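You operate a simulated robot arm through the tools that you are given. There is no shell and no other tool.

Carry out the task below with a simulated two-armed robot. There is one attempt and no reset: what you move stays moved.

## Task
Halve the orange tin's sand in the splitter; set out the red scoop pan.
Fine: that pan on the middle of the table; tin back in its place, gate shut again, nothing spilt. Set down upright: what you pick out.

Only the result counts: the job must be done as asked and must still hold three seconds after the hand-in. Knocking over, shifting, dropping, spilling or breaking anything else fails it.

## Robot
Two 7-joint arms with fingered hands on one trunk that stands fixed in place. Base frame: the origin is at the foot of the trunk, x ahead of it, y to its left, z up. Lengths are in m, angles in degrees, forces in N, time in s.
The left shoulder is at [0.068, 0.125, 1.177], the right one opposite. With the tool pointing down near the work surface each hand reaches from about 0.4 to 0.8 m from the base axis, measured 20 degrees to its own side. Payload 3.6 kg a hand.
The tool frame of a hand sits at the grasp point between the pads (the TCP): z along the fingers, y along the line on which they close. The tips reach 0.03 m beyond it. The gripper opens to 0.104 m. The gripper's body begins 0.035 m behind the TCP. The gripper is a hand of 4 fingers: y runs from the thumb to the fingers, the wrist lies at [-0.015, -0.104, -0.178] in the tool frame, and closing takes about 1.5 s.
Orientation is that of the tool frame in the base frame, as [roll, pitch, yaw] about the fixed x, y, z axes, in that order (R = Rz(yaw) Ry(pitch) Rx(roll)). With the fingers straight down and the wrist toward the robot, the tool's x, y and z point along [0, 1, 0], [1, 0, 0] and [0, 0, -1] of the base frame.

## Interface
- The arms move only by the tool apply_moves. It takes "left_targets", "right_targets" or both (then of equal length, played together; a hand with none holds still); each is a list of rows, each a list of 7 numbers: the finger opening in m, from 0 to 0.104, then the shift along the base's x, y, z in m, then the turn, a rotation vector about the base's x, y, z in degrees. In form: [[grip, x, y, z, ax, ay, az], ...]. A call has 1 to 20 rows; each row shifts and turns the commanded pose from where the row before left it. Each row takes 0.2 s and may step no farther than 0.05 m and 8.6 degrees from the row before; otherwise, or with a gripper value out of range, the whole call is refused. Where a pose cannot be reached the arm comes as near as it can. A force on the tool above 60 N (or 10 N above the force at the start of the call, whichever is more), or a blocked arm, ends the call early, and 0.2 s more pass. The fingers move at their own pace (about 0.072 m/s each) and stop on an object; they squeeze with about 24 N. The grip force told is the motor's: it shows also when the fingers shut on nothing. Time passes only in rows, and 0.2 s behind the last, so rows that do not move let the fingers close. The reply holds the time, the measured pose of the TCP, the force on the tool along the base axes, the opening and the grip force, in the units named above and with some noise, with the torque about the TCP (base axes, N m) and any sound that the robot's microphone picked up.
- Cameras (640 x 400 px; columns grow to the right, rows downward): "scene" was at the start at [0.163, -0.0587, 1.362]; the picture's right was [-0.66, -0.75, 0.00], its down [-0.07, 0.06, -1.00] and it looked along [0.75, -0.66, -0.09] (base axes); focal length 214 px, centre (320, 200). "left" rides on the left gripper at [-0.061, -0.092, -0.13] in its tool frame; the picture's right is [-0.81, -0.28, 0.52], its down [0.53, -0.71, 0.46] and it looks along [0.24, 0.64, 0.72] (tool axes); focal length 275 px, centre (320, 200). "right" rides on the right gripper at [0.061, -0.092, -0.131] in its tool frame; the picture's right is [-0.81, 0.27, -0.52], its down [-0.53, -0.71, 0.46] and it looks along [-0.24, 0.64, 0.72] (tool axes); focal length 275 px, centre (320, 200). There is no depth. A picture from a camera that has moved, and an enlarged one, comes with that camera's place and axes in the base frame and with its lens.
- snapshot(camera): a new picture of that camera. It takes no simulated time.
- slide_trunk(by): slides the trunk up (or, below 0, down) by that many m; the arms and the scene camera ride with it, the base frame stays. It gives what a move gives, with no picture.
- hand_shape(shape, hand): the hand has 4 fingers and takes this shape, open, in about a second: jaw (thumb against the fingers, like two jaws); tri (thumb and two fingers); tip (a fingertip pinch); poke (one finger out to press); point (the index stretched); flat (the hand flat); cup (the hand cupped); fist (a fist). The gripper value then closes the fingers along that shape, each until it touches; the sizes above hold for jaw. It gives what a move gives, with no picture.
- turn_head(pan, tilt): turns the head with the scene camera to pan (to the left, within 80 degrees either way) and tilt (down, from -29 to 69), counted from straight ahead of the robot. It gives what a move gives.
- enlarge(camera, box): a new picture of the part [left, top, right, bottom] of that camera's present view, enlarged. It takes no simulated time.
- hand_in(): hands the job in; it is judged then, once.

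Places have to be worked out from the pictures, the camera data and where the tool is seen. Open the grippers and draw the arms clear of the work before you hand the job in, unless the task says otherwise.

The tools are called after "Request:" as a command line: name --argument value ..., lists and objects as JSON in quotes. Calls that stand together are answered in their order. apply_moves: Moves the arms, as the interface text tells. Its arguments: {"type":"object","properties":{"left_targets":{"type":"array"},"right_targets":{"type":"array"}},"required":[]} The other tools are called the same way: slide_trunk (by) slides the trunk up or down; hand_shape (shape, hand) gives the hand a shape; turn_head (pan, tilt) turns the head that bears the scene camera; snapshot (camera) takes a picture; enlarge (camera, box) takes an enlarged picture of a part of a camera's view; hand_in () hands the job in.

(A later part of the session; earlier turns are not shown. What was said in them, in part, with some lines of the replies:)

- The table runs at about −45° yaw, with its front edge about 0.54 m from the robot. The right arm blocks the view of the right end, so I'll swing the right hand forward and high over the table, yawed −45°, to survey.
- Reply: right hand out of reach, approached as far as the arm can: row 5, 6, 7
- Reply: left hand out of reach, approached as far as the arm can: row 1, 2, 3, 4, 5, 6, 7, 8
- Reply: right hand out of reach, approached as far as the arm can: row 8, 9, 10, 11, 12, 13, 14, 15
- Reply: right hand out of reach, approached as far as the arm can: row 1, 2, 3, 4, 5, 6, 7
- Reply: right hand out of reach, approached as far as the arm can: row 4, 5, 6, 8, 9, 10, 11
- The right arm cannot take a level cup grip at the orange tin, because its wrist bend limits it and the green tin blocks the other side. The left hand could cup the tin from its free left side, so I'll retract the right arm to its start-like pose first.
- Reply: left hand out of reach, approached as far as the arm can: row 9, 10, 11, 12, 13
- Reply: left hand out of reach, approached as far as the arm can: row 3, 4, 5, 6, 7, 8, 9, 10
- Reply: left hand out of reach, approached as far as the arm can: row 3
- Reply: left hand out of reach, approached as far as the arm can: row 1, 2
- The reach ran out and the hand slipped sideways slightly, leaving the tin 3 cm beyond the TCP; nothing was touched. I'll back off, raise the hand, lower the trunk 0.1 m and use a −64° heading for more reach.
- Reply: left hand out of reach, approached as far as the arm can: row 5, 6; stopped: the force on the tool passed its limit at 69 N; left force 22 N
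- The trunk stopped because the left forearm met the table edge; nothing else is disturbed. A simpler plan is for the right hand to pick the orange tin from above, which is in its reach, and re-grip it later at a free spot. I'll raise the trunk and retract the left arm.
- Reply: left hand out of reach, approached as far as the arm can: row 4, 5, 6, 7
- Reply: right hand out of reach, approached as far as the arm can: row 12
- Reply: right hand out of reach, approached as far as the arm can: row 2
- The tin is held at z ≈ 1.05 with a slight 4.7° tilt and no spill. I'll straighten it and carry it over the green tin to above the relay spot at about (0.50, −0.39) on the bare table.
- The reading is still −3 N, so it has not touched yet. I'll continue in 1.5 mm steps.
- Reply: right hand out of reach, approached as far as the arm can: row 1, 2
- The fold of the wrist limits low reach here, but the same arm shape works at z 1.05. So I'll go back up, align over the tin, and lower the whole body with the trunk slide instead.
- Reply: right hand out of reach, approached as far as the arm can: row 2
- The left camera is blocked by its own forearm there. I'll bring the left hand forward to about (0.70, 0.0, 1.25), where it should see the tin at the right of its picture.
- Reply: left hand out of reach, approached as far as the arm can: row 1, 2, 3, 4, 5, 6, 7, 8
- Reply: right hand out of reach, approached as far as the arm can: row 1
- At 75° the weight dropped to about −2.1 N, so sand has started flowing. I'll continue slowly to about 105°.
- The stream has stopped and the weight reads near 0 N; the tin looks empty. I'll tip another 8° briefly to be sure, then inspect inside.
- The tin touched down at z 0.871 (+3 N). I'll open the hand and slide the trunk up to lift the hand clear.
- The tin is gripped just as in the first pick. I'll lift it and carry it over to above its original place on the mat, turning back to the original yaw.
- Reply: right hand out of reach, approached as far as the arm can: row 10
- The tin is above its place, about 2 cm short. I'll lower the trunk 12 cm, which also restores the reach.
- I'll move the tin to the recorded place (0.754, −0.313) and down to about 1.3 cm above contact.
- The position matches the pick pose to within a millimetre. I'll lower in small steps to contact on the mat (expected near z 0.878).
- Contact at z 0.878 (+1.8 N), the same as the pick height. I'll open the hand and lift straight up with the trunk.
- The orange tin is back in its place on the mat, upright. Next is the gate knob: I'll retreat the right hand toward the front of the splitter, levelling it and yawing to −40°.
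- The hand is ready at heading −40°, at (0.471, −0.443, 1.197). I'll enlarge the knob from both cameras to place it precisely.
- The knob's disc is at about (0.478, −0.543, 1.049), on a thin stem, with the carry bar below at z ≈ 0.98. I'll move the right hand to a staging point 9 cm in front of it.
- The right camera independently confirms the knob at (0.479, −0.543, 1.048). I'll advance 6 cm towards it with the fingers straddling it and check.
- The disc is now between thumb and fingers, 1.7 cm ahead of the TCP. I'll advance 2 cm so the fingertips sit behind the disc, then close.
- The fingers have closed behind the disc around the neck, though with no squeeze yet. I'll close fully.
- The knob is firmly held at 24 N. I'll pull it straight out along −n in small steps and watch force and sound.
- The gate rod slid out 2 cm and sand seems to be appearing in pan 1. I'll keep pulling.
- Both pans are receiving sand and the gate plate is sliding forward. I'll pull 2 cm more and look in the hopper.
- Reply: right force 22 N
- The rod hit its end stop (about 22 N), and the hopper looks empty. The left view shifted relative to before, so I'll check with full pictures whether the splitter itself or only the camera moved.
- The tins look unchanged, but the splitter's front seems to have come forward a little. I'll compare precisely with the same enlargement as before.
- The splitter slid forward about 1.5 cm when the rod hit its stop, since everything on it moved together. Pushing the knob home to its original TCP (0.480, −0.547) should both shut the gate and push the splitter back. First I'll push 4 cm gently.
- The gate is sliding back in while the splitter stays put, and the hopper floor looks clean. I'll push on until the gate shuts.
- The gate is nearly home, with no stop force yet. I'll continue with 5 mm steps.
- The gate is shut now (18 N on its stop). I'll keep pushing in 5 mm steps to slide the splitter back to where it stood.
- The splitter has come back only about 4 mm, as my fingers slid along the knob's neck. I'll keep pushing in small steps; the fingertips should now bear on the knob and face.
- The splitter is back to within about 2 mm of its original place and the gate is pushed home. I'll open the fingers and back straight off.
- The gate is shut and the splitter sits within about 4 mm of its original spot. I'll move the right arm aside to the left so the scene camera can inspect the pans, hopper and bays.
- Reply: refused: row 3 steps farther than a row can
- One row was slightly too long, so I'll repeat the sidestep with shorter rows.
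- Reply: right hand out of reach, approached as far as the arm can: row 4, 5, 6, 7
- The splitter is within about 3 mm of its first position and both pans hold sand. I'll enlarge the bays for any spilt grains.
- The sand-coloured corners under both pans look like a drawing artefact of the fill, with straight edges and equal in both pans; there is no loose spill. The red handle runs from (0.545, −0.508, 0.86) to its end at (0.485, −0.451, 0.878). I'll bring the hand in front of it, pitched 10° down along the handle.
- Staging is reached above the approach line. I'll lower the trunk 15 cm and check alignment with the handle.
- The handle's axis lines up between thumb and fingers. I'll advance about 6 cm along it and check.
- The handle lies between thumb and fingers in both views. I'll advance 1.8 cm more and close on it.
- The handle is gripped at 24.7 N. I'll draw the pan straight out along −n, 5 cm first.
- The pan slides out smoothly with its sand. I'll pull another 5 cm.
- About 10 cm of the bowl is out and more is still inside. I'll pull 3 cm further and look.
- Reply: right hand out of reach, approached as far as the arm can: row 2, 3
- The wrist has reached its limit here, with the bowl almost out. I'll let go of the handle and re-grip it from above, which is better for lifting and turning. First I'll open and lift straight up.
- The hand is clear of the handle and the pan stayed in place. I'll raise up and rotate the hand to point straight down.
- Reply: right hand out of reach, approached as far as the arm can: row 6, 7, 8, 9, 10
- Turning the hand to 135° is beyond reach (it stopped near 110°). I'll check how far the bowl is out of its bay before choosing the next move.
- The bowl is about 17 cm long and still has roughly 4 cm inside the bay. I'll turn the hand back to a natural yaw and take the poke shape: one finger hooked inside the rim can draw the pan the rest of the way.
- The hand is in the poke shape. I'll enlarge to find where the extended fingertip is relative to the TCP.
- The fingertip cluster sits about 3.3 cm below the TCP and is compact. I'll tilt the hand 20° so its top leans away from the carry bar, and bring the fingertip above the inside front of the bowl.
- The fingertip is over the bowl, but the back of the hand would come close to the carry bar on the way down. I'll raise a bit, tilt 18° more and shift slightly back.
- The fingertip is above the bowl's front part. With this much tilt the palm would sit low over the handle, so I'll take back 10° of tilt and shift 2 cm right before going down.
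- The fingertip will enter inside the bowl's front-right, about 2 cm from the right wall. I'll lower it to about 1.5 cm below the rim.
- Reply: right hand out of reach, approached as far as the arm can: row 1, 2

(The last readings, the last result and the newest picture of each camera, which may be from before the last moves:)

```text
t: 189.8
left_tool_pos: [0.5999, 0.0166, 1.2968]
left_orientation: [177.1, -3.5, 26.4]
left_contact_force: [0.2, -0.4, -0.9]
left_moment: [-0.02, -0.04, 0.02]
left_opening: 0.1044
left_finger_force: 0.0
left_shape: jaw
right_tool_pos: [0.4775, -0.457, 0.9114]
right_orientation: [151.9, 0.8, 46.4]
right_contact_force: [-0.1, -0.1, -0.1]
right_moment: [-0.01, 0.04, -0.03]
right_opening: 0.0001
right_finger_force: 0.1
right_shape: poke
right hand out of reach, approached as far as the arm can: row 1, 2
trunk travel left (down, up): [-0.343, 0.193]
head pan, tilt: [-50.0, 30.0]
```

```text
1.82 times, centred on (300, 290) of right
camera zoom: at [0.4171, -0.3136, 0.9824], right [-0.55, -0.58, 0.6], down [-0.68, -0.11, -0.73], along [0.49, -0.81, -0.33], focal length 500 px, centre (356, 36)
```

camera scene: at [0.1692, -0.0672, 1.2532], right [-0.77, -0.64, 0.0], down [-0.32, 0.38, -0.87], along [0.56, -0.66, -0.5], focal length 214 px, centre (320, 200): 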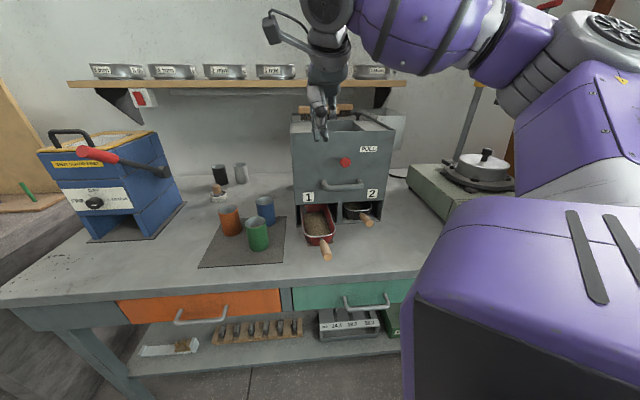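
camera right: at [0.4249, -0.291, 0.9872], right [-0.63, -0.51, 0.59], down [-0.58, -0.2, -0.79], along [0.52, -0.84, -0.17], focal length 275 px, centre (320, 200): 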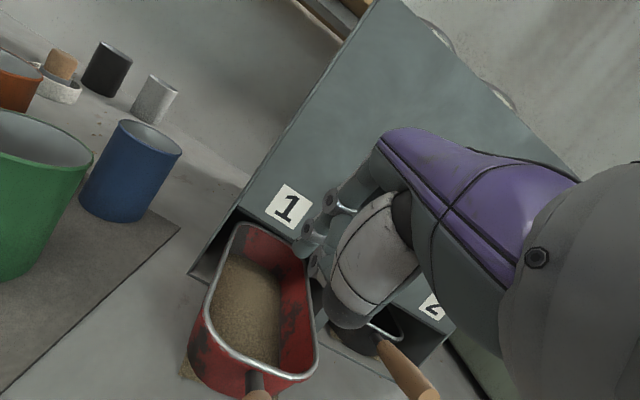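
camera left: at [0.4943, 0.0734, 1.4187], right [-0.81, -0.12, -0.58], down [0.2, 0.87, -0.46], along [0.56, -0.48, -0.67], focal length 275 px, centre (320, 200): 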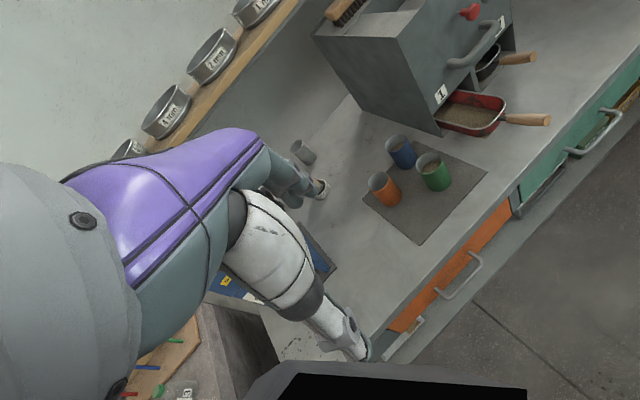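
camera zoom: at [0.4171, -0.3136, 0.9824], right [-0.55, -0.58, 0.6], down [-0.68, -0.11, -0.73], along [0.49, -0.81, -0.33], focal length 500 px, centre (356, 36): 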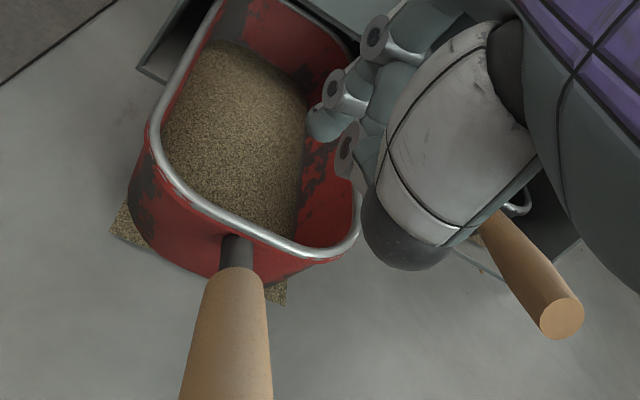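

The arm can't go lower at this trunk height, so I'll slide the trunk down 3.5 cm instead.

Request:
slide_trunk --by -0.033

Request:
enlarge --camera "left" --box '[400, 30, 600, 170]'

Request:
enlarge --camera "right" --box '[160, 180, 440, 400]'

```text
t: 190.6
left_tool_pos: [0.6002, 0.0173, 1.2653]
left_orientation: [177.0, -3.5, 26.3]
left_contact_force: [-0.5, 0.5, 0.6]
left_moment: [0.02, -0.03, -0.01]
left_opening: 0.104
left_finger_force: 0.1
left_shape: jaw
right_tool_pos: [0.477, -0.4588, 0.875]
right_orientation: [152.6, 1.2, 46.3]
right_contact_force: [0.5, -0.2, -0.3]
right_moment: [0.01, -0.04, 0.0]
right_opening: 0.0
right_finger_force: 0.0
right_shape: poke
trunk travel left (down, up): [-0.31, 0.226]
head pan, tilt: [-50.0, 30.0]
```

```text
2.86 times, centred on (500, 100) of left
camera zoom: at [0.4937, 0.0733, 1.386], right [-0.81, -0.12, -0.58], down [0.2, 0.87, -0.46], along [0.56, -0.48, -0.67], focal length 786 px, centre (-194, 486)
```

zoom: 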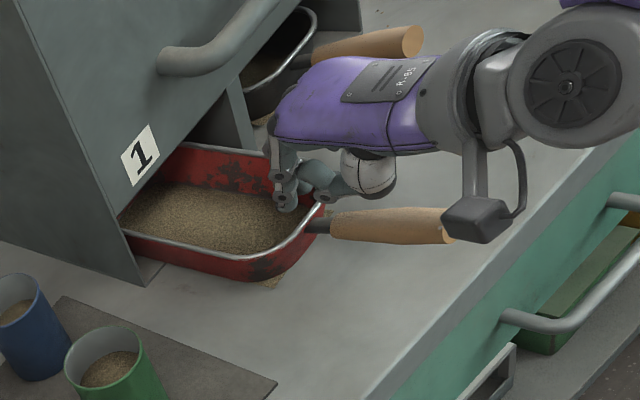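

```text
1.82 times, centred on (300, 290) of right
camera zoom: at [0.4185, -0.3137, 0.9481], right [-0.55, -0.58, 0.6], down [-0.69, -0.1, -0.72], along [0.48, -0.81, -0.34], focal length 500 px, centre (356, 36)
```

zoom: 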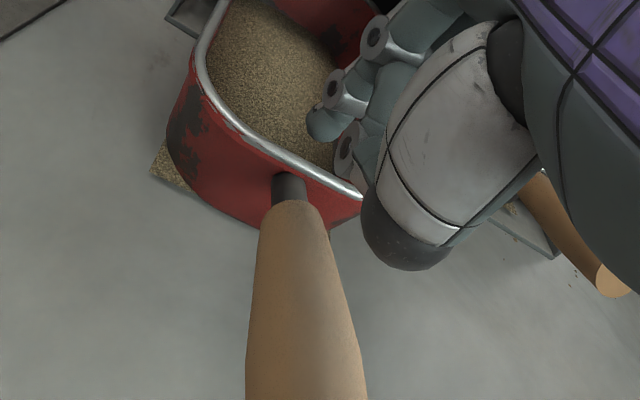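

The fingertips are inside the bowl, above or just at the sand surface, with no contact force. I'll draw gently towards the robot.

Request:
apply_moves --right_targets '[[0.0, -0.005, 0.005, 0, 0, 0, 0], [0.0, -0.005, 0.005, 0, 0, 0, 0], [0.0, -0.005, 0.005, 0, 0, 0, 0], [0.0, -0.005, 0.005, 0, 0, 0, 0], [0.0, -0.005, 0.005, 0, 0, 0, 0], [0.0, -0.005, 0.005, 0, 0, 0, 0], [0.0, 0, 0, 0, 0, 0, 0]]'

Request:
enlarge --camera "left" --box '[400, 30, 600, 170]'

Request:
enlarge --camera "right" --box '[160, 180, 440, 400]'

```text
t: 192.2
left_tool_pos: [0.5992, 0.0166, 1.2639]
left_orientation: [177.0, -3.5, 26.4]
left_contact_force: [0.1, 0.2, 0.5]
left_moment: [0.0, 0.02, -0.03]
left_opening: 0.1042
left_finger_force: 0.0
left_shape: jaw
right_tool_pos: [0.4475, -0.4283, 0.8756]
right_orientation: [152.6, 1.2, 46.3]
right_contact_force: [0.7, -1.0, 1.4]
right_moment: [-0.02, -0.04, -0.04]
right_opening: 0.0
right_finger_force: 0.1
right_shape: poke
trunk travel left (down, up): [-0.31, 0.226]
head pan, tilt: [-50.0, 30.0]
```

```text
2.86 times, centred on (500, 100) of left
camera zoom: at [0.4944, 0.0733, 1.3857], right [-0.81, -0.12, -0.58], down [0.2, 0.87, -0.46], along [0.56, -0.48, -0.67], focal length 786 px, centre (-194, 486)
```

zoom: 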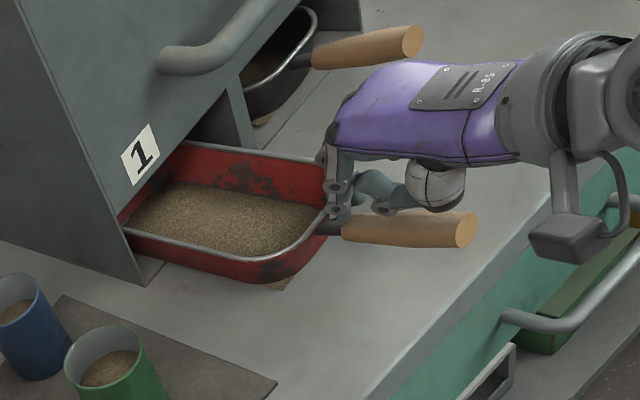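

```text
1.82 times, centred on (300, 290) of right
camera zoom: at [0.389, -0.2837, 0.9482], right [-0.55, -0.58, 0.6], down [-0.69, -0.1, -0.72], along [0.48, -0.81, -0.34], focal length 500 px, centre (356, 36)
```

zoom: 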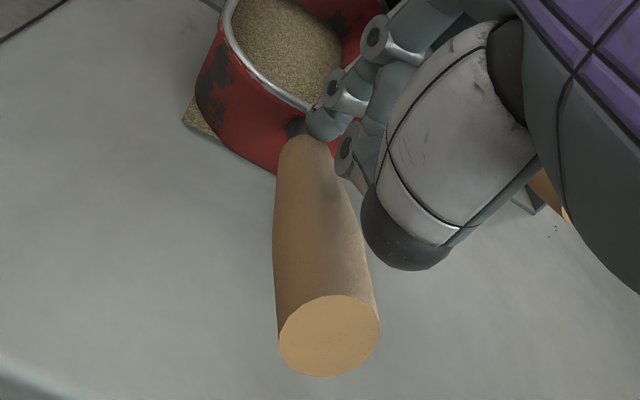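

The pan has begun to follow (about 1.3 cm). I'll keep drawing it out.

Request:
apply_moves --right_targets '[[0.0, -0.005, 0.005, 0, 0, 0, 0], [0.0, -0.005, 0.005, 0, 0, 0, 0], [0.0, -0.005, 0.005, 0, 0, 0, 0], [0.0, -0.005, 0.005, 0, 0, 0, 0], [0.0, 0, 0, 0, 0, 0, 0]]'

Request:
enlarge --camera "left" --box '[400, 30, 600, 170]'

Request:
enlarge --camera "scene" --box '[270, 170, 400, 280]'

```text
t: 193.4
left_tool_pos: [0.5995, 0.0175, 1.2643]
left_orientation: [177.0, -3.5, 26.4]
left_contact_force: [-0.9, 0.4, -0.4]
left_moment: [0.04, 0.01, 0.02]
left_opening: 0.1038
left_finger_force: 0.0
left_shape: jaw
right_tool_pos: [0.4275, -0.4088, 0.8753]
right_orientation: [152.6, 1.3, 46.3]
right_contact_force: [2.2, -1.7, 1.2]
right_moment: [-0.04, -0.08, -0.04]
right_opening: 0.0001
right_finger_force: 0.0
right_shape: poke
trunk travel left (down, up): [-0.31, 0.226]
head pan, tilt: [-50.0, 30.0]
```

```text
2.86 times, centred on (500, 100) of left
camera zoom: at [0.4943, 0.0733, 1.3857], right [-0.81, -0.12, -0.58], down [0.2, 0.87, -0.46], along [0.56, -0.48, -0.67], focal length 786 px, centre (-194, 486)
```

zoom: 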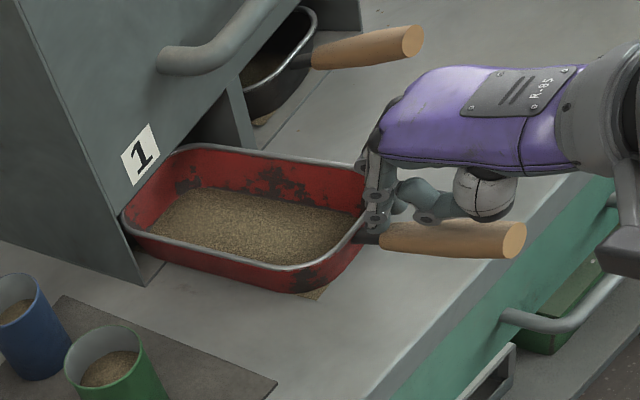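

```text
3.64 times, centred on (335, 225) of scene
camera zoom: at [0.1761, -0.0673, 1.2214], right [-0.77, -0.64, 0.0], down [-0.32, 0.38, -0.87], along [0.56, -0.66, -0.5], focal length 780 px, centre (266, 109)
```

zoom: 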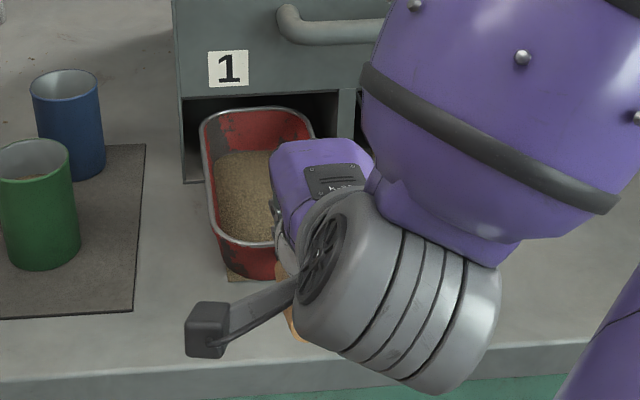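

The bowl's back rim is now visible at the bay's mouth. I'll draw another 2.5 cm so it is fully clear.

Request:
apply_moves --right_targets '[[0.0, -0.005, 0.005, 0, 0, 0, 0], [0.0, -0.005, 0.005, 0, 0, 0, 0], [0.0, -0.005, 0.005, 0, 0, 0, 0], [0.0, -0.003, 0.003, 0, 0, 0, 0], [0.0, 0, 0, 0, 0, 0, 0]]'

Request:
enlarge --camera "left" --box '[400, 30, 600, 170]'

Request:
enlarge --camera "scene" --box '[270, 170, 400, 280]'

```text
t: 194.6
left_tool_pos: [0.5992, 0.0158, 1.2644]
left_orientation: [177.0, -3.5, 26.4]
left_contact_force: [0.3, 0.8, 0.1]
left_moment: [0.02, -0.01, -0.02]
left_opening: 0.1041
left_finger_force: 0.2
left_shape: jaw
right_tool_pos: [0.4208, -0.3961, 0.8692]
right_orientation: [152.6, 1.4, 46.2]
right_contact_force: [0.4, -2.4, 2.8]
right_moment: [-0.04, -0.07, -0.05]
right_opening: 0.0
right_finger_force: 0.1
right_shape: poke
right hand out of reach, approached as far as the arm can: row 2, 3, 4
trunk travel left (down, up): [-0.31, 0.226]
head pan, tilt: [-50.0, 30.0]
```

```text
2.86 times, centred on (500, 100) of left
camera zoom: at [0.4942, 0.0733, 1.3858], right [-0.81, -0.12, -0.58], down [0.2, 0.87, -0.46], along [0.56, -0.48, -0.67], focal length 786 px, centre (-194, 486)
```

zoom: 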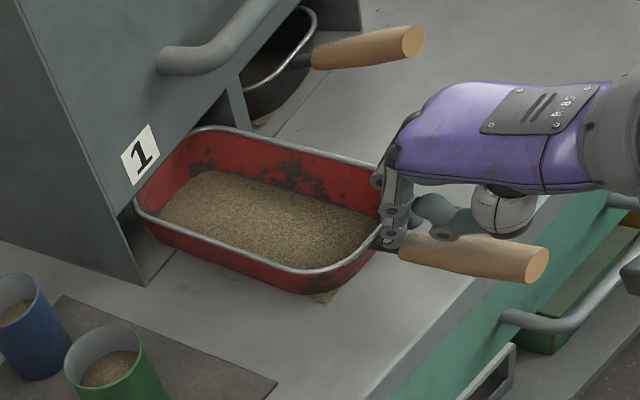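

```text
3.64 times, centred on (335, 225) of scene
camera zoom: at [0.176, -0.0673, 1.2214], right [-0.77, -0.64, 0.0], down [-0.32, 0.38, -0.87], along [0.56, -0.66, -0.5], focal length 780 px, centre (266, 109)
```

zoom: 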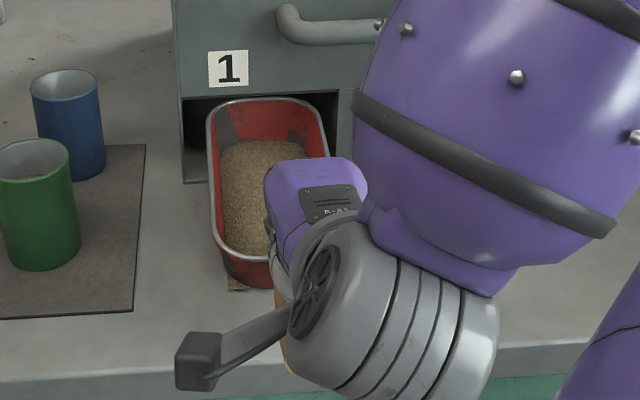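

The pan is nearly clear and has begun to turn, with its handle now past the table's front edge. I'll lift the finger out, set the hand vertical, and then push the handle leftward to swing the pan round onto the table.

Request:
slide_trunk --by 0.06

Request:
apply_moves --right_targets '[[0.0, 0, 0, 0.04, 0, 0, 0], [0.0, 0, 0, 0.03, 4.7, 4.7, 0], [0.0, 0, 0, 0.01, 4.7, 4.7, 0], [0.0, 0, 0, 0, 4.7, 4.7, 0], [0.0, 0, 0, 0, 4.7, 4.7, 0], [0.0, 0, 0, 0, 0, 0, 0]]'

Request:
snapshot --camera "right"

Request:
enlarge --camera "left" --box '[400, 30, 600, 170]'

Request:
snapshot --camera "scene"

```text
t: 195.6
left_tool_pos: [0.5994, 0.0166, 1.3237]
left_orientation: [177.2, -3.5, 26.4]
left_contact_force: [0.8, 0.8, -0.5]
left_moment: [0.06, 0.0, -0.02]
left_opening: 0.1042
left_finger_force: 0.0
left_shape: jaw
right_tool_pos: [0.4214, -0.3955, 0.9302]
right_orientation: [152.6, 1.3, 46.3]
right_contact_force: [-0.6, 0.9, -1.5]
right_moment: [0.0, -0.01, 0.0]
right_opening: 0.0001
right_finger_force: 0.0
right_shape: poke
trunk travel left (down, up): [-0.37, 0.166]
head pan, tilt: [-50.0, 30.0]
```

```text
t: 197.0
left_tool_pos: [0.5979, 0.0177, 1.3243]
left_orientation: [177.0, -3.5, 26.4]
left_contact_force: [0.4, 0.9, -0.4]
left_moment: [-0.01, 0.0, 0.05]
left_opening: 0.104
left_finger_force: 0.1
left_shape: jaw
right_tool_pos: [0.427, -0.3986, 1.0092]
right_orientation: [179.2, 0.6, 46.7]
right_contact_force: [-0.6, 0.0, -0.4]
right_moment: [0.01, -0.01, 0.03]
right_opening: 0.0
right_finger_force: 0.0
right_shape: poke
right hand out of reach, approached as far as the arm can: row 1
trunk travel left (down, up): [-0.37, 0.166]
head pan, tilt: [-50.0, 30.0]
```

```text
taken
camera right: at [0.4022, -0.2875, 1.1376], right [-0.36, -0.77, 0.53], down [-0.88, 0.09, -0.46], along [0.3, -0.63, -0.71], focal length 275 px, centre (320, 200)
```

right: 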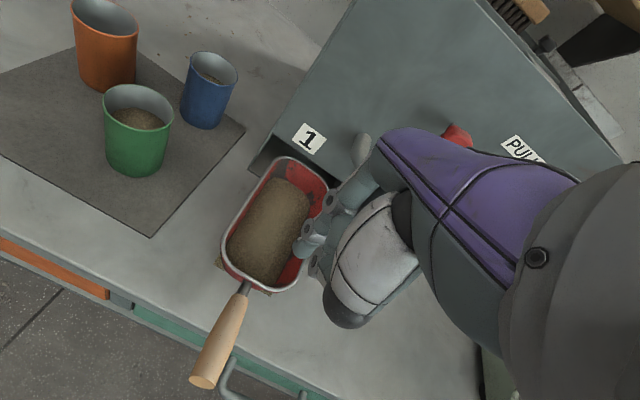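

```text
2.86 times, centred on (500, 100) of left
camera zoom: at [0.4942, 0.0735, 1.4457], right [-0.81, -0.12, -0.58], down [0.2, 0.87, -0.46], along [0.56, -0.48, -0.67], focal length 786 px, centre (-194, 486)
```

zoom: 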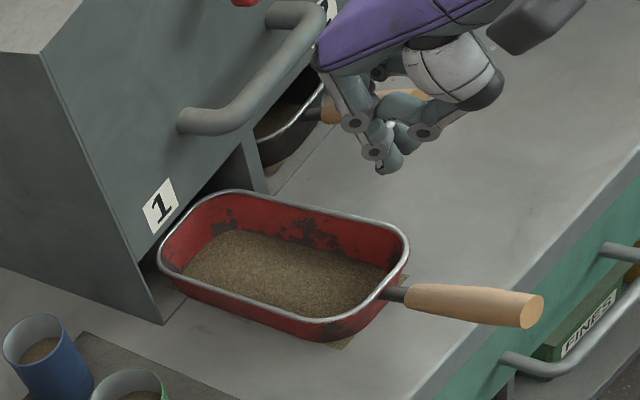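

```text
taken
camera scene: at [0.1632, -0.0671, 1.2799], right [-0.77, -0.64, 0.0], down [-0.32, 0.38, -0.87], along [0.56, -0.66, -0.5], focal length 214 px, centre (320, 200)
```

scene: 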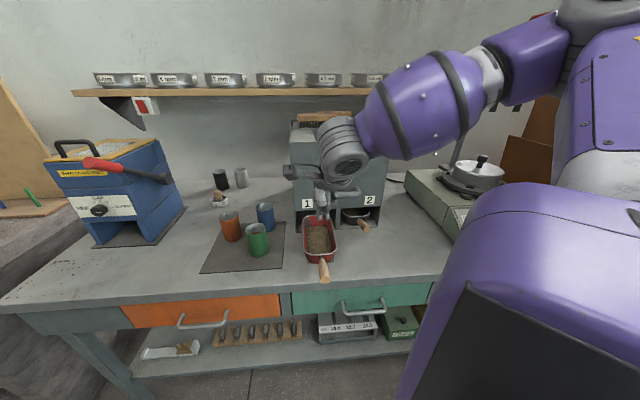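

The pan stands on the table with its handle end slightly past the front edge. I'll place the poke finger to the right of the handle at about n 0.54.

Request:
apply_moves --right_targets '[[0.0, -0.035, -0.004, -0.01, 0, 0, 0], [0.0, -0.035, -0.004, -0.01, 0, 0, 0], [0.0, 0, 0, -0.035, 0, 0, 0], [0.0, 0, 0, -0.035, 0, 0, 0], [0.0, 0, 0, -0.026, 0, 0, 0], [0.0, 0, 0, 0, 0, 0, 0]]'

Request:
snapshot --camera "right"

Request:
enlarge --camera "left" --box '[420, 30, 620, 170]'

```text
t: 198.4
left_tool_pos: [0.5994, 0.017, 1.3243]
left_orientation: [177.0, -3.6, 26.4]
left_contact_force: [0.2, 0.1, 0.2]
left_moment: [0.0, 0.01, 0.0]
left_opening: 0.1041
left_finger_force: 0.0
left_shape: jaw
right_tool_pos: [0.3572, -0.4066, 0.8919]
right_orientation: [179.0, 0.6, 46.6]
right_contact_force: [0.2, 0.0, 0.1]
right_moment: [-0.02, 0.03, -0.02]
right_opening: 0.0
right_finger_force: 0.0
right_shape: poke
trunk travel left (down, up): [-0.37, 0.166]
head pan, tilt: [-50.0, 30.0]
```

```text
taken
camera right: at [0.3315, -0.2953, 1.0205], right [-0.36, -0.77, 0.53], down [-0.88, 0.09, -0.46], along [0.3, -0.63, -0.71], focal length 275 px, centre (320, 200)
```

right: 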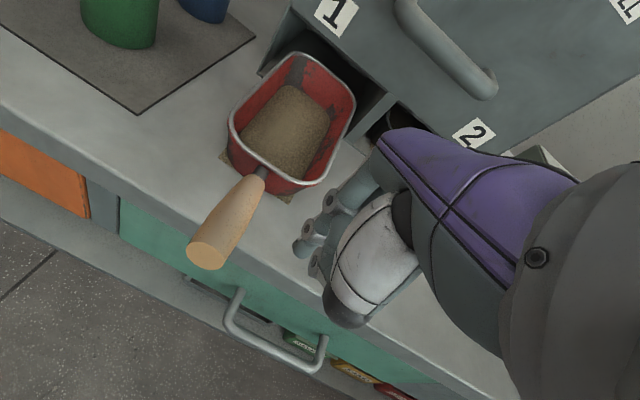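

```text
2.86 times, centred on (520, 100) of left
camera zoom: at [0.494, 0.0737, 1.4459], right [-0.81, -0.12, -0.58], down [0.2, 0.87, -0.46], along [0.56, -0.48, -0.67], focal length 786 px, centre (-251, 486)
```

zoom: 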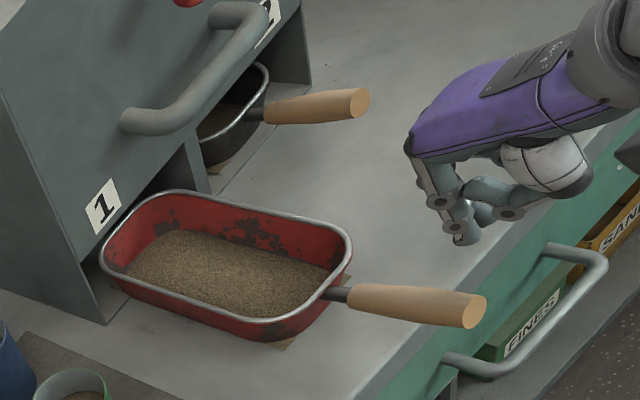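

The finger is just right of the handle at handle height. I'll sweep it left along an arc to swing the handle round, the first 15°.

Request:
apply_moves --right_targets '[[0.0, 0.0105, 0.0106, 0, 0, 0, 0], [0.0, 0.0105, 0.0106, 0, 0, 0, 0], [0.0, 0.0088, 0.01, 0, 0, 0, 0], [0.0, 0.0088, 0.01, 0, 0, 0, 0], [0.0, 0.0088, 0.01, 0, 0, 0, 0], [0.0, 0, 0, 0, 0, 0, 0]]'

Request:
enlarge --camera "left" --box '[420, 30, 620, 170]'

Request:
snapshot --camera "right"

```text
t: 199.8
left_tool_pos: [0.5989, 0.0172, 1.325]
left_orientation: [176.9, -3.5, 26.4]
left_contact_force: [-0.5, 0.0, -0.2]
left_moment: [-0.01, 0.0, 0.01]
left_opening: 0.1039
left_finger_force: 0.1
left_shape: jaw
right_tool_pos: [0.4052, -0.3549, 0.8939]
right_orientation: [179.1, 0.6, 46.7]
right_contact_force: [-0.3, -1.0, 0.9]
right_moment: [-0.05, 0.04, 0.01]
right_opening: 0.0
right_finger_force: 0.0
right_shape: poke
trunk travel left (down, up): [-0.37, 0.166]
head pan, tilt: [-50.0, 30.0]
```

```text
2.86 times, centred on (520, 100) of left
camera zoom: at [0.4941, 0.0733, 1.4458], right [-0.81, -0.12, -0.58], down [0.2, 0.87, -0.46], along [0.56, -0.48, -0.67], focal length 786 px, centre (-251, 486)
```

zoom: 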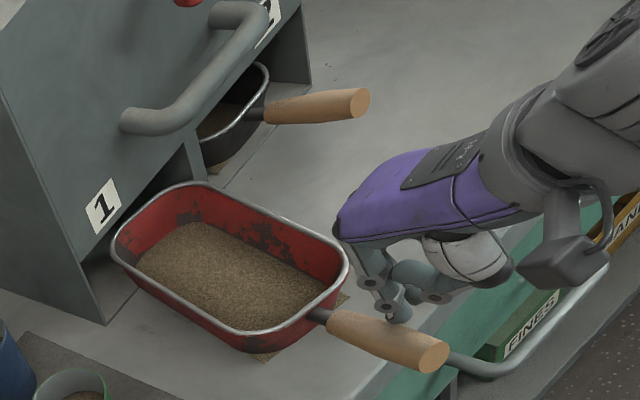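

```text
taken
camera right: at [0.3798, -0.2437, 1.0214], right [-0.36, -0.77, 0.53], down [-0.88, 0.09, -0.46], along [0.3, -0.63, -0.71], focal length 275 px, centre (320, 200)
```

right: 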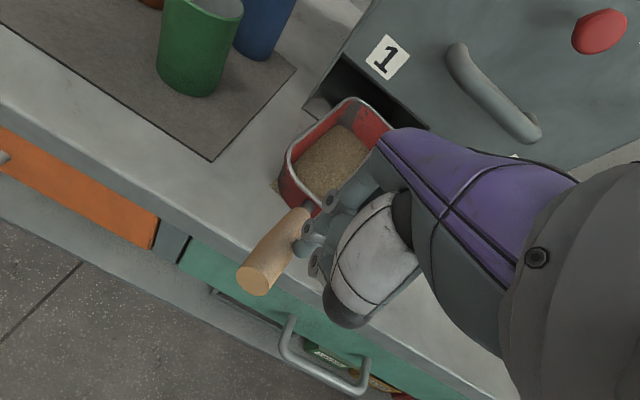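

The handle is swinging left nicely. I'll continue the arc to about 30°.

Request:
apply_moves --right_targets '[[0.0, 0.0109, 0.0075, 0, 0, 0, 0], [0.0, 0.0109, 0.0075, 0, 0, 0, 0], [0.0, 0.0109, 0.0075, 0, 0, 0, 0], [0.0, 0, 0, 0, 0, 0, 0]]'

Request:
enlarge --camera "left" --box '[420, 30, 620, 170]'

Request:
snapshot --camera "right"

```text
t: 200.8
left_tool_pos: [0.5989, 0.0159, 1.3239]
left_orientation: [177.0, -3.5, 26.4]
left_contact_force: [-0.5, 0.5, 0.7]
left_moment: [0.03, 0.0, 0.03]
left_opening: 0.1041
left_finger_force: 0.0
left_shape: jaw
right_tool_pos: [0.4367, -0.3331, 0.8916]
right_orientation: [179.1, 0.7, 46.6]
right_contact_force: [-1.2, -0.1, 1.8]
right_moment: [0.01, 0.0, -0.04]
right_opening: 0.0001
right_finger_force: 0.0
right_shape: poke
trunk travel left (down, up): [-0.37, 0.166]
head pan, tilt: [-50.0, 30.0]
```

```text
2.86 times, centred on (520, 100) of left
camera zoom: at [0.4939, 0.0734, 1.4459], right [-0.81, -0.12, -0.58], down [0.2, 0.87, -0.46], along [0.56, -0.48, -0.67], focal length 786 px, centre (-251, 486)
```

zoom: 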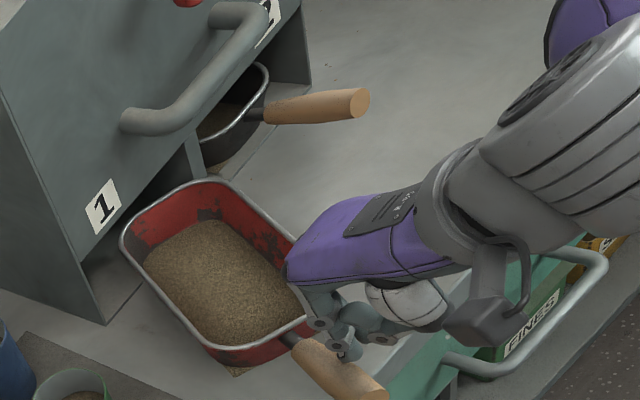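

```text
taken
camera right: at [0.4119, -0.2218, 1.021], right [-0.36, -0.77, 0.53], down [-0.88, 0.09, -0.46], along [0.3, -0.63, -0.71], focal length 275 px, centre (320, 200)
```

right: 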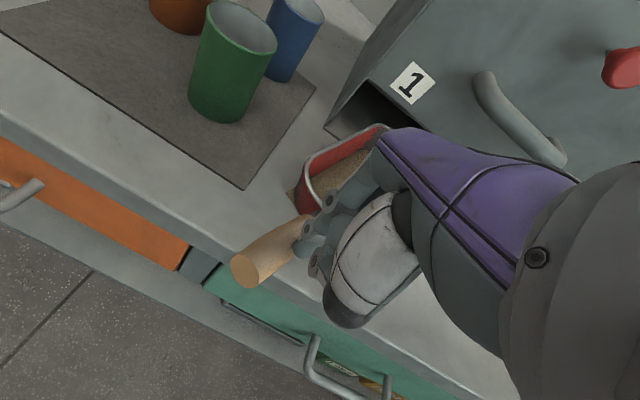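

About 30° turned with only ~1–2 N of force. I'll continue to about 45°.

Request:
apply_moves --right_targets '[[0.0, 0.0129, 0.0045, 0, 0, 0, 0], [0.0, 0.0129, 0.0045, 0, 0, 0, 0], [0.0, 0.0129, 0.0042, 0, 0, 0, 0], [0.0, 0, 0, 0, 0, 0, 0]]'

Request:
enlarge --camera "left" --box '[400, 30, 600, 170]'

Request:
snapshot --camera "right"

```text
t: 201.8
left_tool_pos: [0.5986, 0.0166, 1.3245]
left_orientation: [177.0, -3.5, 26.3]
left_contact_force: [-0.9, -0.1, -0.2]
left_moment: [0.01, -0.01, 0.0]
left_opening: 0.1038
left_finger_force: 0.1
left_shape: jaw
right_tool_pos: [0.4746, -0.3195, 0.8935]
right_orientation: [179.1, 0.7, 46.6]
right_contact_force: [-0.3, 0.4, 2.9]
right_moment: [0.01, -0.01, -0.03]
right_opening: 0.0
right_finger_force: 0.1
right_shape: poke
trunk travel left (down, up): [-0.37, 0.166]
head pan, tilt: [-50.0, 30.0]
```

```text
2.86 times, centred on (500, 100) of left
camera zoom: at [0.4938, 0.0735, 1.4459], right [-0.81, -0.12, -0.58], down [0.2, 0.87, -0.46], along [0.56, -0.48, -0.67], focal length 786 px, centre (-194, 486)
```

zoom: 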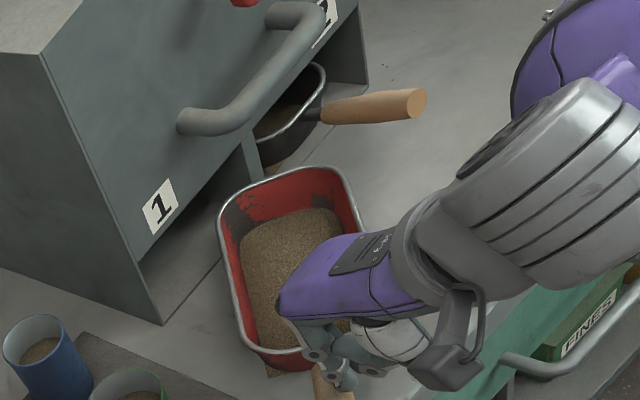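

```text
taken
camera right: at [0.4507, -0.2084, 1.0212], right [-0.36, -0.77, 0.53], down [-0.88, 0.09, -0.46], along [0.3, -0.63, -0.71], focal length 275 px, centre (320, 200)
```

right: 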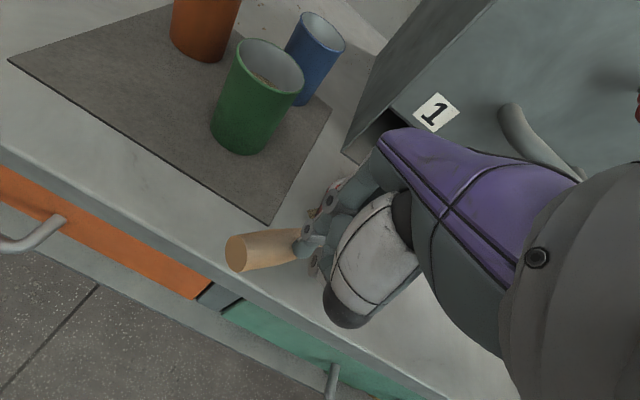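

The pan has turned and swung clear of the bay, with the handle pointing left along the front. I'll lift the finger away and look at where it stands.

Request:
apply_moves --right_targets '[[0.0, 0, 0, 0.03, 0, 0, 0], [0.0, 0, 0, 0.045, 0, 0, 0], [0.0, 0, 0, 0.045, 0, 0, 0], [0.0, -0.02, -0.02, 0.03, 0, 0, 0], [0.0, -0.03, -0.03, 0, 0, 0, 0], [0.0, -0.03, -0.03, 0, 0, 0, 0]]'

Request:
snapshot --camera "left"

Request:
enlarge --camera "left" --box '[380, 50, 560, 180]'

Request:
snapshot --camera "scene"

Request:
snapshot --camera "right"

```text
t: 203.2
left_tool_pos: [0.5976, 0.0174, 1.3256]
left_orientation: [176.9, -3.6, 26.4]
left_contact_force: [0.4, 0.8, 0.5]
left_moment: [0.03, -0.01, 0.0]
left_opening: 0.1042
left_finger_force: 0.1
left_shape: jaw
right_tool_pos: [0.3935, -0.401, 1.0438]
right_orientation: [179.2, 0.6, 46.8]
right_contact_force: [-0.2, -0.3, -0.5]
right_moment: [0.0, -0.02, 0.0]
right_opening: 0.0001
right_finger_force: 0.1
right_shape: poke
trunk travel left (down, up): [-0.37, 0.166]
head pan, tilt: [-50.0, 30.0]
```

```text
taken
camera left: at [0.4926, 0.0739, 1.4465], right [-0.8, -0.12, -0.58], down [0.2, 0.87, -0.46], along [0.56, -0.48, -0.67], focal length 275 px, centre (320, 200)
```

left: 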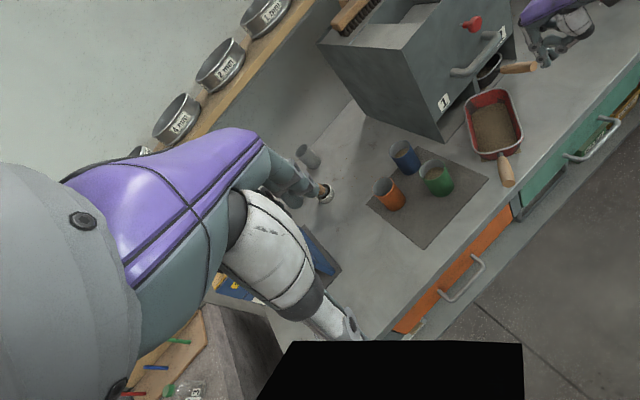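

```text
3.08 times, centred on (470, 115) of left
camera zoom: at [0.4926, 0.0739, 1.4465], right [-0.8, -0.12, -0.58], down [0.2, 0.87, -0.46], along [0.56, -0.48, -0.67], focal length 847 px, centre (-142, 462)
```

zoom: 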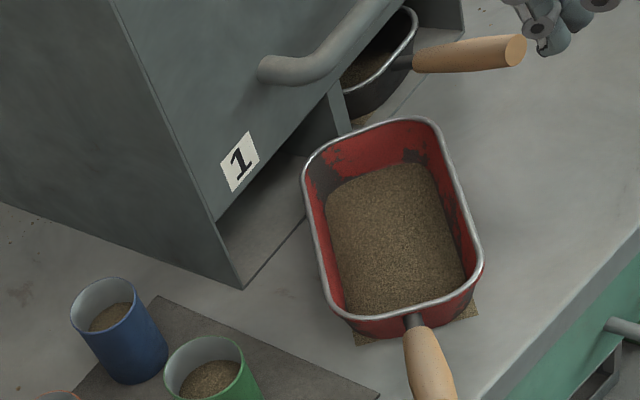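

```text
taken
camera scene: at [0.1619, -0.0668, 1.2801], right [-0.77, -0.64, 0.0], down [-0.32, 0.38, -0.87], along [0.56, -0.66, -0.5], focal length 214 px, centre (320, 200)
```

scene: 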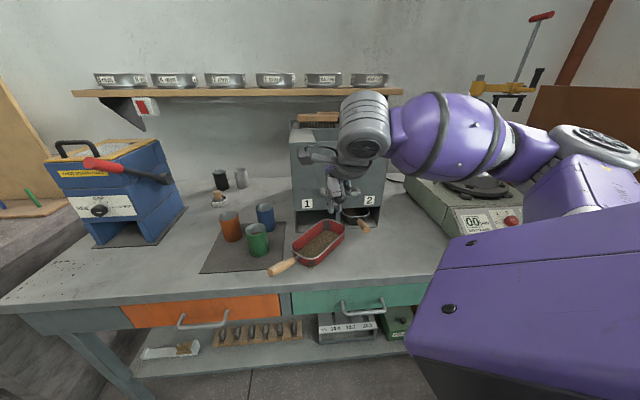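

```text
taken
camera right: at [0.3685, -0.2883, 1.1717], right [-0.36, -0.77, 0.53], down [-0.88, 0.09, -0.46], along [0.31, -0.63, -0.71], focal length 275 px, centre (320, 200)
```

right: 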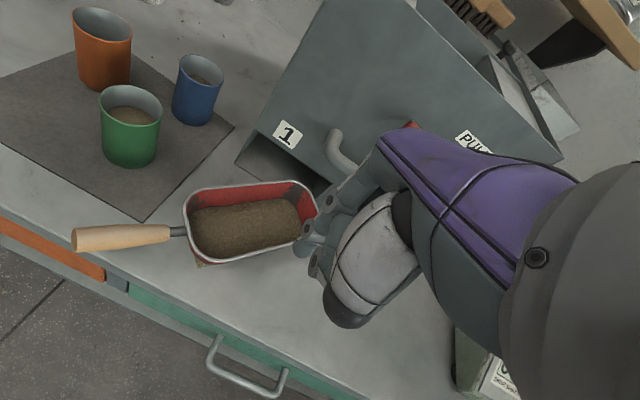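

The pan stands upright, clear of the splitter, with its bowl at about ρ −0.03, n 0.65, the middle of the open table area. I'll raise the right hand, return it to jaw shape, and look into the hopper from above.

Request:
apply_moves --right_targets '[[0.0, 0, 0, 0.048, 0, 0, 0], [0.0, 0, 0, 0.048, 0, 0, 0], [0.0, 0, 0, 0.048, 0, 0, 0], [0.0, 0, 0, 0.048, 0, 0, 0], [0.0, 0, 0, 0.048, 0, 0, 0], [0.0, 0, 0, 0.048, 0, 0, 0], [0.0, 0, 0, 0.048, 0, 0, 0]]'

Request:
hand_shape --hand "right" --shape "jaw"

Request:
snapshot --camera "right"

Request:
snapshot --camera "scene"

```text
t: 204.8
left_tool_pos: [0.5991, 0.0182, 1.3247]
left_orientation: [176.9, -3.5, 26.5]
left_contact_force: [0.8, 0.8, -0.3]
left_moment: [-0.01, -0.05, -0.04]
left_opening: 0.1041
left_finger_force: 0.0
left_shape: jaw
right_tool_pos: [0.48, -0.4229, 1.3243]
right_orientation: [179.0, 0.6, 46.8]
right_contact_force: [-0.3, 0.1, 0.0]
right_moment: [-0.03, -0.03, 0.01]
right_opening: 0.0
right_finger_force: 0.0
right_shape: poke
right hand out of reach, approached as far as the arm can: row 3, 4, 5, 6, 7
trunk travel left (down, up): [-0.37, 0.166]
head pan, tilt: [-50.0, 30.0]
```

```text
t: 205.7
left_tool_pos: [0.5989, 0.0175, 1.3245]
left_orientation: [177.0, -3.5, 26.4]
left_contact_force: [-0.3, 0.0, -0.2]
left_moment: [0.01, 0.01, 0.01]
left_opening: 0.1042
left_finger_force: 0.1
left_shape: jaw
right_tool_pos: [0.4805, -0.4228, 1.3228]
right_orientation: [179.0, 0.5, 46.8]
right_contact_force: [-0.6, 0.2, -0.4]
right_moment: [0.02, 0.0, -0.02]
right_opening: 0.1039
right_finger_force: 0.1
right_shape: jaw
trunk travel left (down, up): [-0.37, 0.166]
head pan, tilt: [-50.0, 30.0]
```

```text
taken
camera right: at [0.4555, -0.3124, 1.4505], right [-0.36, -0.77, 0.53], down [-0.88, 0.09, -0.46], along [0.31, -0.63, -0.71], focal length 275 px, centre (320, 200)
```

right: 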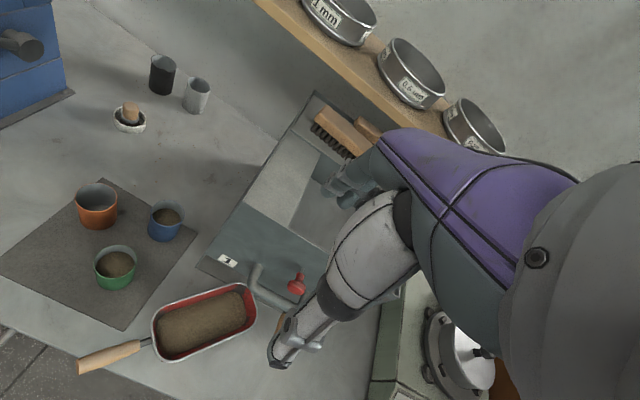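

```text
taken
camera scene: at [0.1631, -0.0671, 1.2799], right [-0.77, -0.64, 0.0], down [-0.32, 0.38, -0.87], along [0.56, -0.66, -0.5], focal length 214 px, centre (320, 200)
```

scene: 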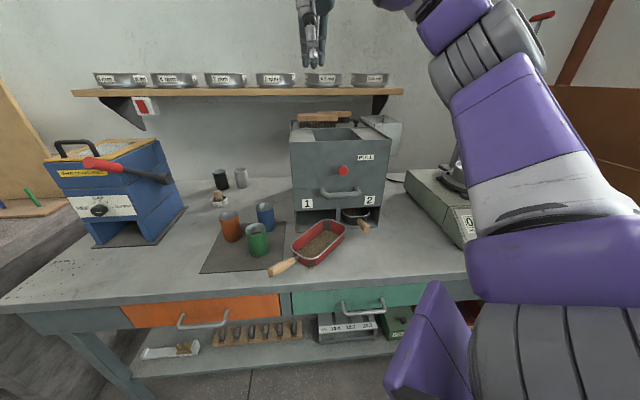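

The hopper floor looks clean. I'll enlarge to verify the hopper, gate, pans and tins.

Request:
enlarge --camera "right" --box '[200, 90, 400, 300]'

Request:
enlarge --camera "scene" --box '[200, 130, 400, 290]'

Request:
enlarge --camera "scene" --box '[290, 130, 400, 240]'

```text
1.90 times, centred on (300, 195) of right
camera zoom: at [0.4555, -0.3124, 1.4505], right [-0.36, -0.77, 0.53], down [-0.88, 0.09, -0.46], along [0.31, -0.63, -0.71], focal length 524 px, centre (358, 210)
```

zoom: 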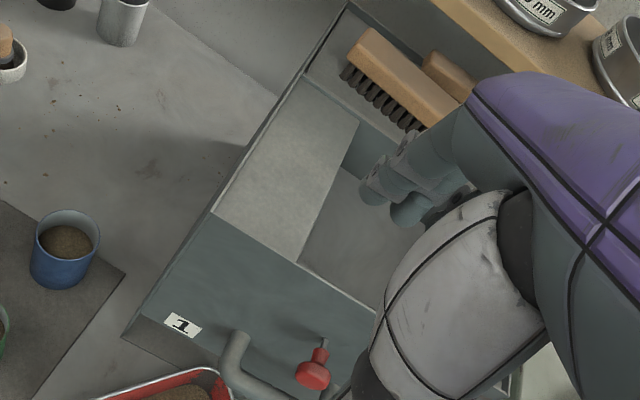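

```text
2.50 times, centred on (300, 210) of scene
camera zoom: at [0.1631, -0.0671, 1.2799], right [-0.77, -0.64, 0.0], down [-0.32, 0.38, -0.87], along [0.56, -0.66, -0.5], focal length 536 px, centre (370, 175)
```

zoom: 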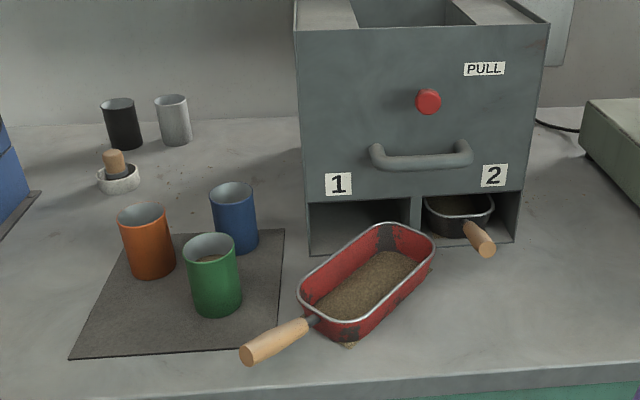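

```text
3.64 times, centred on (345, 185) of scene
camera zoom: at [0.1631, -0.0671, 1.2799], right [-0.77, -0.64, 0.0], down [-0.32, 0.38, -0.87], along [0.56, -0.66, -0.5], focal length 780 px, centre (229, 254)
```

zoom: 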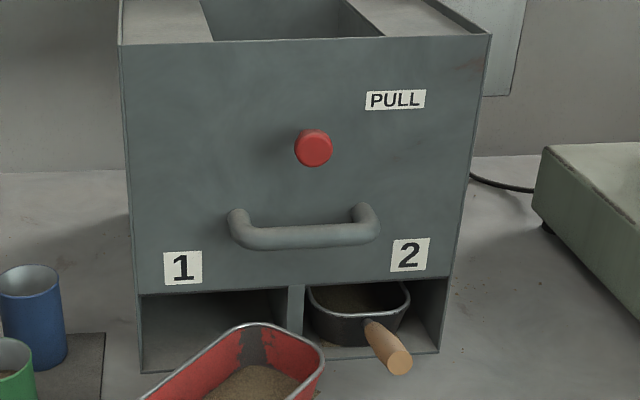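

All is in order: the gate is shut, the hopper and bay 1 are clean, the tins are upright in place, and the red pan stands upright in the middle of the table. I'll draw both arms well clear.

Request:
apply_moves --right_targets '[[0.104, -0.035, -0.008, 0.012, 0, 0, 0], [0.104, -0.035, -0.008, 0.012, 0, 0, 0], [0.104, -0.035, -0.008, 0.012, 0, 0, 0], [0.104, -0.035, -0.008, 0.012, 0, 0, 0], [0.104, -0.035, -0.008, 0.012, 0, 0, 0], [0.104, -0.02, -0.008, 0.01, 0, 0, 0]]' --left_targets '[[0.104, -0.02, 0.03, 0.01, 0, 0, 0], [0.104, -0.02, 0.03, 0.01, 0, 0, 0], [0.104, -0.02, 0.03, 0.01, 0, 0, 0], [0.104, -0.02, 0.03, 0.01, 0, 0, 0], [0.104, -0.02, 0.03, 0.01, 0, 0, 0], [0.104, -0.02, 0.03, 0.01, 0, 0, 0]]'

Request:
turn_head --pan -42 --tilt 35

Request:
snapshot --camera "scene"

```text
t: 207.1
left_tool_pos: [0.4769, 0.1976, 1.3848]
left_orientation: [177.0, -3.6, 26.5]
left_contact_force: [0.9, 0.2, 0.0]
left_moment: [-0.03, -0.01, 0.01]
left_opening: 0.1041
left_finger_force: 0.0
left_shape: jaw
right_tool_pos: [0.4302, -0.5355, 1.3232]
right_orientation: [179.0, 0.6, 46.7]
right_contact_force: [-0.9, 0.1, -0.7]
right_moment: [0.0, 0.0, 0.0]
right_opening: 0.1041
right_finger_force: 0.0
right_shape: jaw
right hand out of reach, approached as far as the arm can: row 1, 2, 3, 4, 5, 6
trunk travel left (down, up): [-0.37, 0.166]
head pan, tilt: [-50.0, 30.0]
```

```text
t: 207.8
left_tool_pos: [0.4794, 0.1967, 1.3856]
left_orientation: [177.1, -3.5, 26.4]
left_contact_force: [0.6, -1.0, 0.7]
left_moment: [-0.03, -0.02, -0.01]
left_opening: 0.1042
left_finger_force: 0.0
left_shape: jaw
right_tool_pos: [0.4316, -0.5354, 1.3211]
right_orientation: [179.1, 0.6, 46.7]
right_contact_force: [-0.4, -0.1, 1.1]
right_moment: [-0.02, 0.04, 0.0]
right_opening: 0.1039
right_finger_force: 0.1
right_shape: jaw
trunk travel left (down, up): [-0.37, 0.166]
head pan, tilt: [-42.0, 35.0]
```

```text
taken
camera scene: at [0.1706, -0.057, 1.2721], right [-0.67, -0.74, 0.0], down [-0.43, 0.38, -0.82], along [0.61, -0.55, -0.57], focal length 214 px, centre (320, 200)
```

scene: 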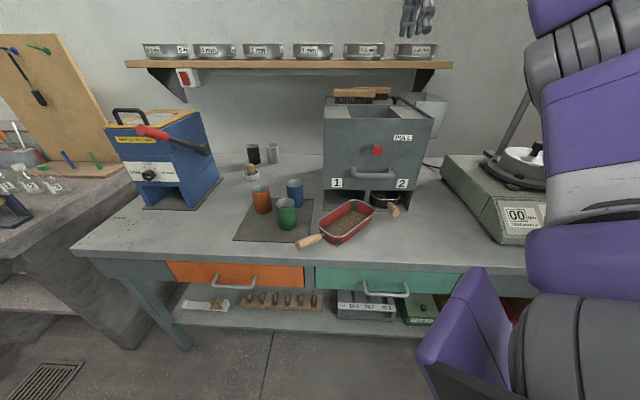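

The scene is in order, with the pan in the middle of the table front. The right hand is still above the splitter, so I'll draw it back further towards the robot.

Request:
apply_moves --right_targets '[[0.104, -0.03, 0.0, 0.015, 0, 0, 0], [0.104, -0.03, 0.005, 0.015, 0, 0, 0], [0.104, -0.03, 0.005, 0.015, 0, 0, 0], [0.104, -0.03, 0.005, 0.015, 0, 0, 0], [0.104, -0.03, 0.01, 0.015, 0, 0, 0], [0.104, -0.03, 0.01, 0.015, 0, 0, 0]]'

Request:
snapshot --camera "scene"

```text
t: 209.2
left_tool_pos: [0.4794, 0.1962, 1.3847]
left_orientation: [177.0, -3.5, 26.4]
left_contact_force: [-0.6, 0.1, 0.4]
left_moment: [-0.02, 0.0, 0.01]
left_opening: 0.104
left_finger_force: 0.1
left_shape: jaw
right_tool_pos: [0.4018, -0.594, 1.3573]
right_orientation: [179.1, 0.5, 46.7]
right_contact_force: [-0.5, -0.4, -0.2]
right_moment: [0.0, -0.01, 0.02]
right_opening: 0.1039
right_finger_force: 0.0
right_shape: jaw
right hand out of reach, approached as far as the arm can: row 1, 2, 3, 4, 5, 6
trunk travel left (down, up): [-0.37, 0.166]
head pan, tilt: [-42.0, 35.0]
```

```text
taken
camera scene: at [0.1705, -0.057, 1.272], right [-0.67, -0.74, 0.0], down [-0.43, 0.38, -0.82], along [0.61, -0.55, -0.57], focal length 214 px, centre (320, 200)
```

scene: 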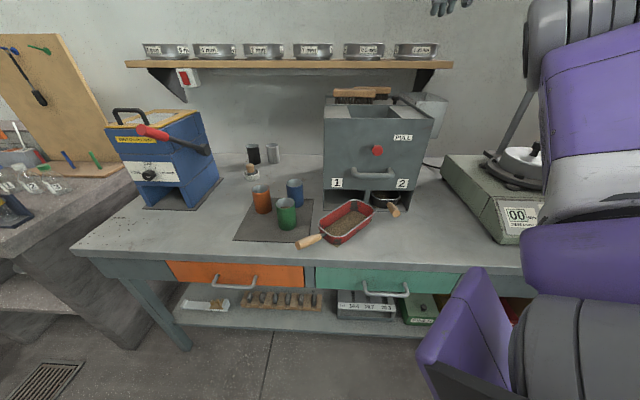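

The right hand hangs 20 cm above the splitter level and in front of it. I'll raise the trunk to take both arms further clear, then check once more.

Request:
slide_trunk --by 0.12

Request:
snapshot --camera "scene"

```text
t: 210.7
left_tool_pos: [0.4806, 0.1974, 1.5031]
left_orientation: [177.0, -3.4, 26.3]
left_contact_force: [-1.1, 0.2, -0.5]
left_moment: [-0.01, 0.0, -0.02]
left_opening: 0.1038
left_finger_force: 0.0
left_shape: jaw
right_tool_pos: [0.403, -0.5931, 1.4775]
right_orientation: [179.2, 0.7, 46.6]
right_contact_force: [0.6, 1.5, 0.6]
right_moment: [0.01, -0.02, -0.05]
right_opening: 0.1039
right_finger_force: 0.1
right_shape: jaw
trunk travel left (down, up): [-0.49, 0.046]
head pan, tilt: [-42.0, 35.0]
```

```text
taken
camera scene: at [0.118, -0.057, 1.406], right [-0.67, -0.74, 0.0], down [-0.43, 0.38, -0.82], along [0.61, -0.55, -0.57], focal length 214 px, centre (320, 200)
```

scene: 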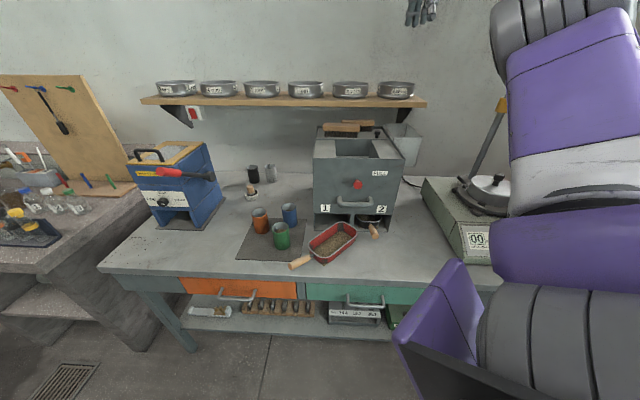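

Both grippers are open and the arms are well clear. The tin is back on the mat, the gate is shut, and the red pan stands upright mid-table holding its half of the sand. I'm handing the job in.

Request:
hand_in

```text
The job is handed in.
```

I poured the orange tin's sand through the splitter. The red scoop pan, holding its share, now stands upright in front of the splitter, near the table's middle lengthwise. I've handed the job in but haven't seen a verdict.

- **Tin:** it is empty and back in its place on the mat, set down to within about a millimetre of where I picked it up.
- **Gate:** it is pushed shut. What I could see of the hopper floor was clean.
- **Splitting:** both pans filled as the gate opened. I judged the halves by eye and did not measure them.
- **Spills:** I saw no spilt sand. Sand-coloured corners show under both pans; I took these for a drawing artefact, because they have straight edges and the empty bay is clean.

- **Splitter moved:** it slid forward about 1.5 cm when the gate rod hit its stop. I pushed it back, and it now sits an estimated 2–4 mm from where it started. If the check for shifted things is very strict, this could fail it.
- **Pan placement:** the splitter fills the true middle of the table's depth, so the pan sits towards the front. It is turned roughly 55°, and its handle end is about level with the table's front edge.

I drew the pan out partly by its handle and partly with a finger hooked inside its rim, so its sand may be slightly disturbed. Both hands are open and clear of the work.
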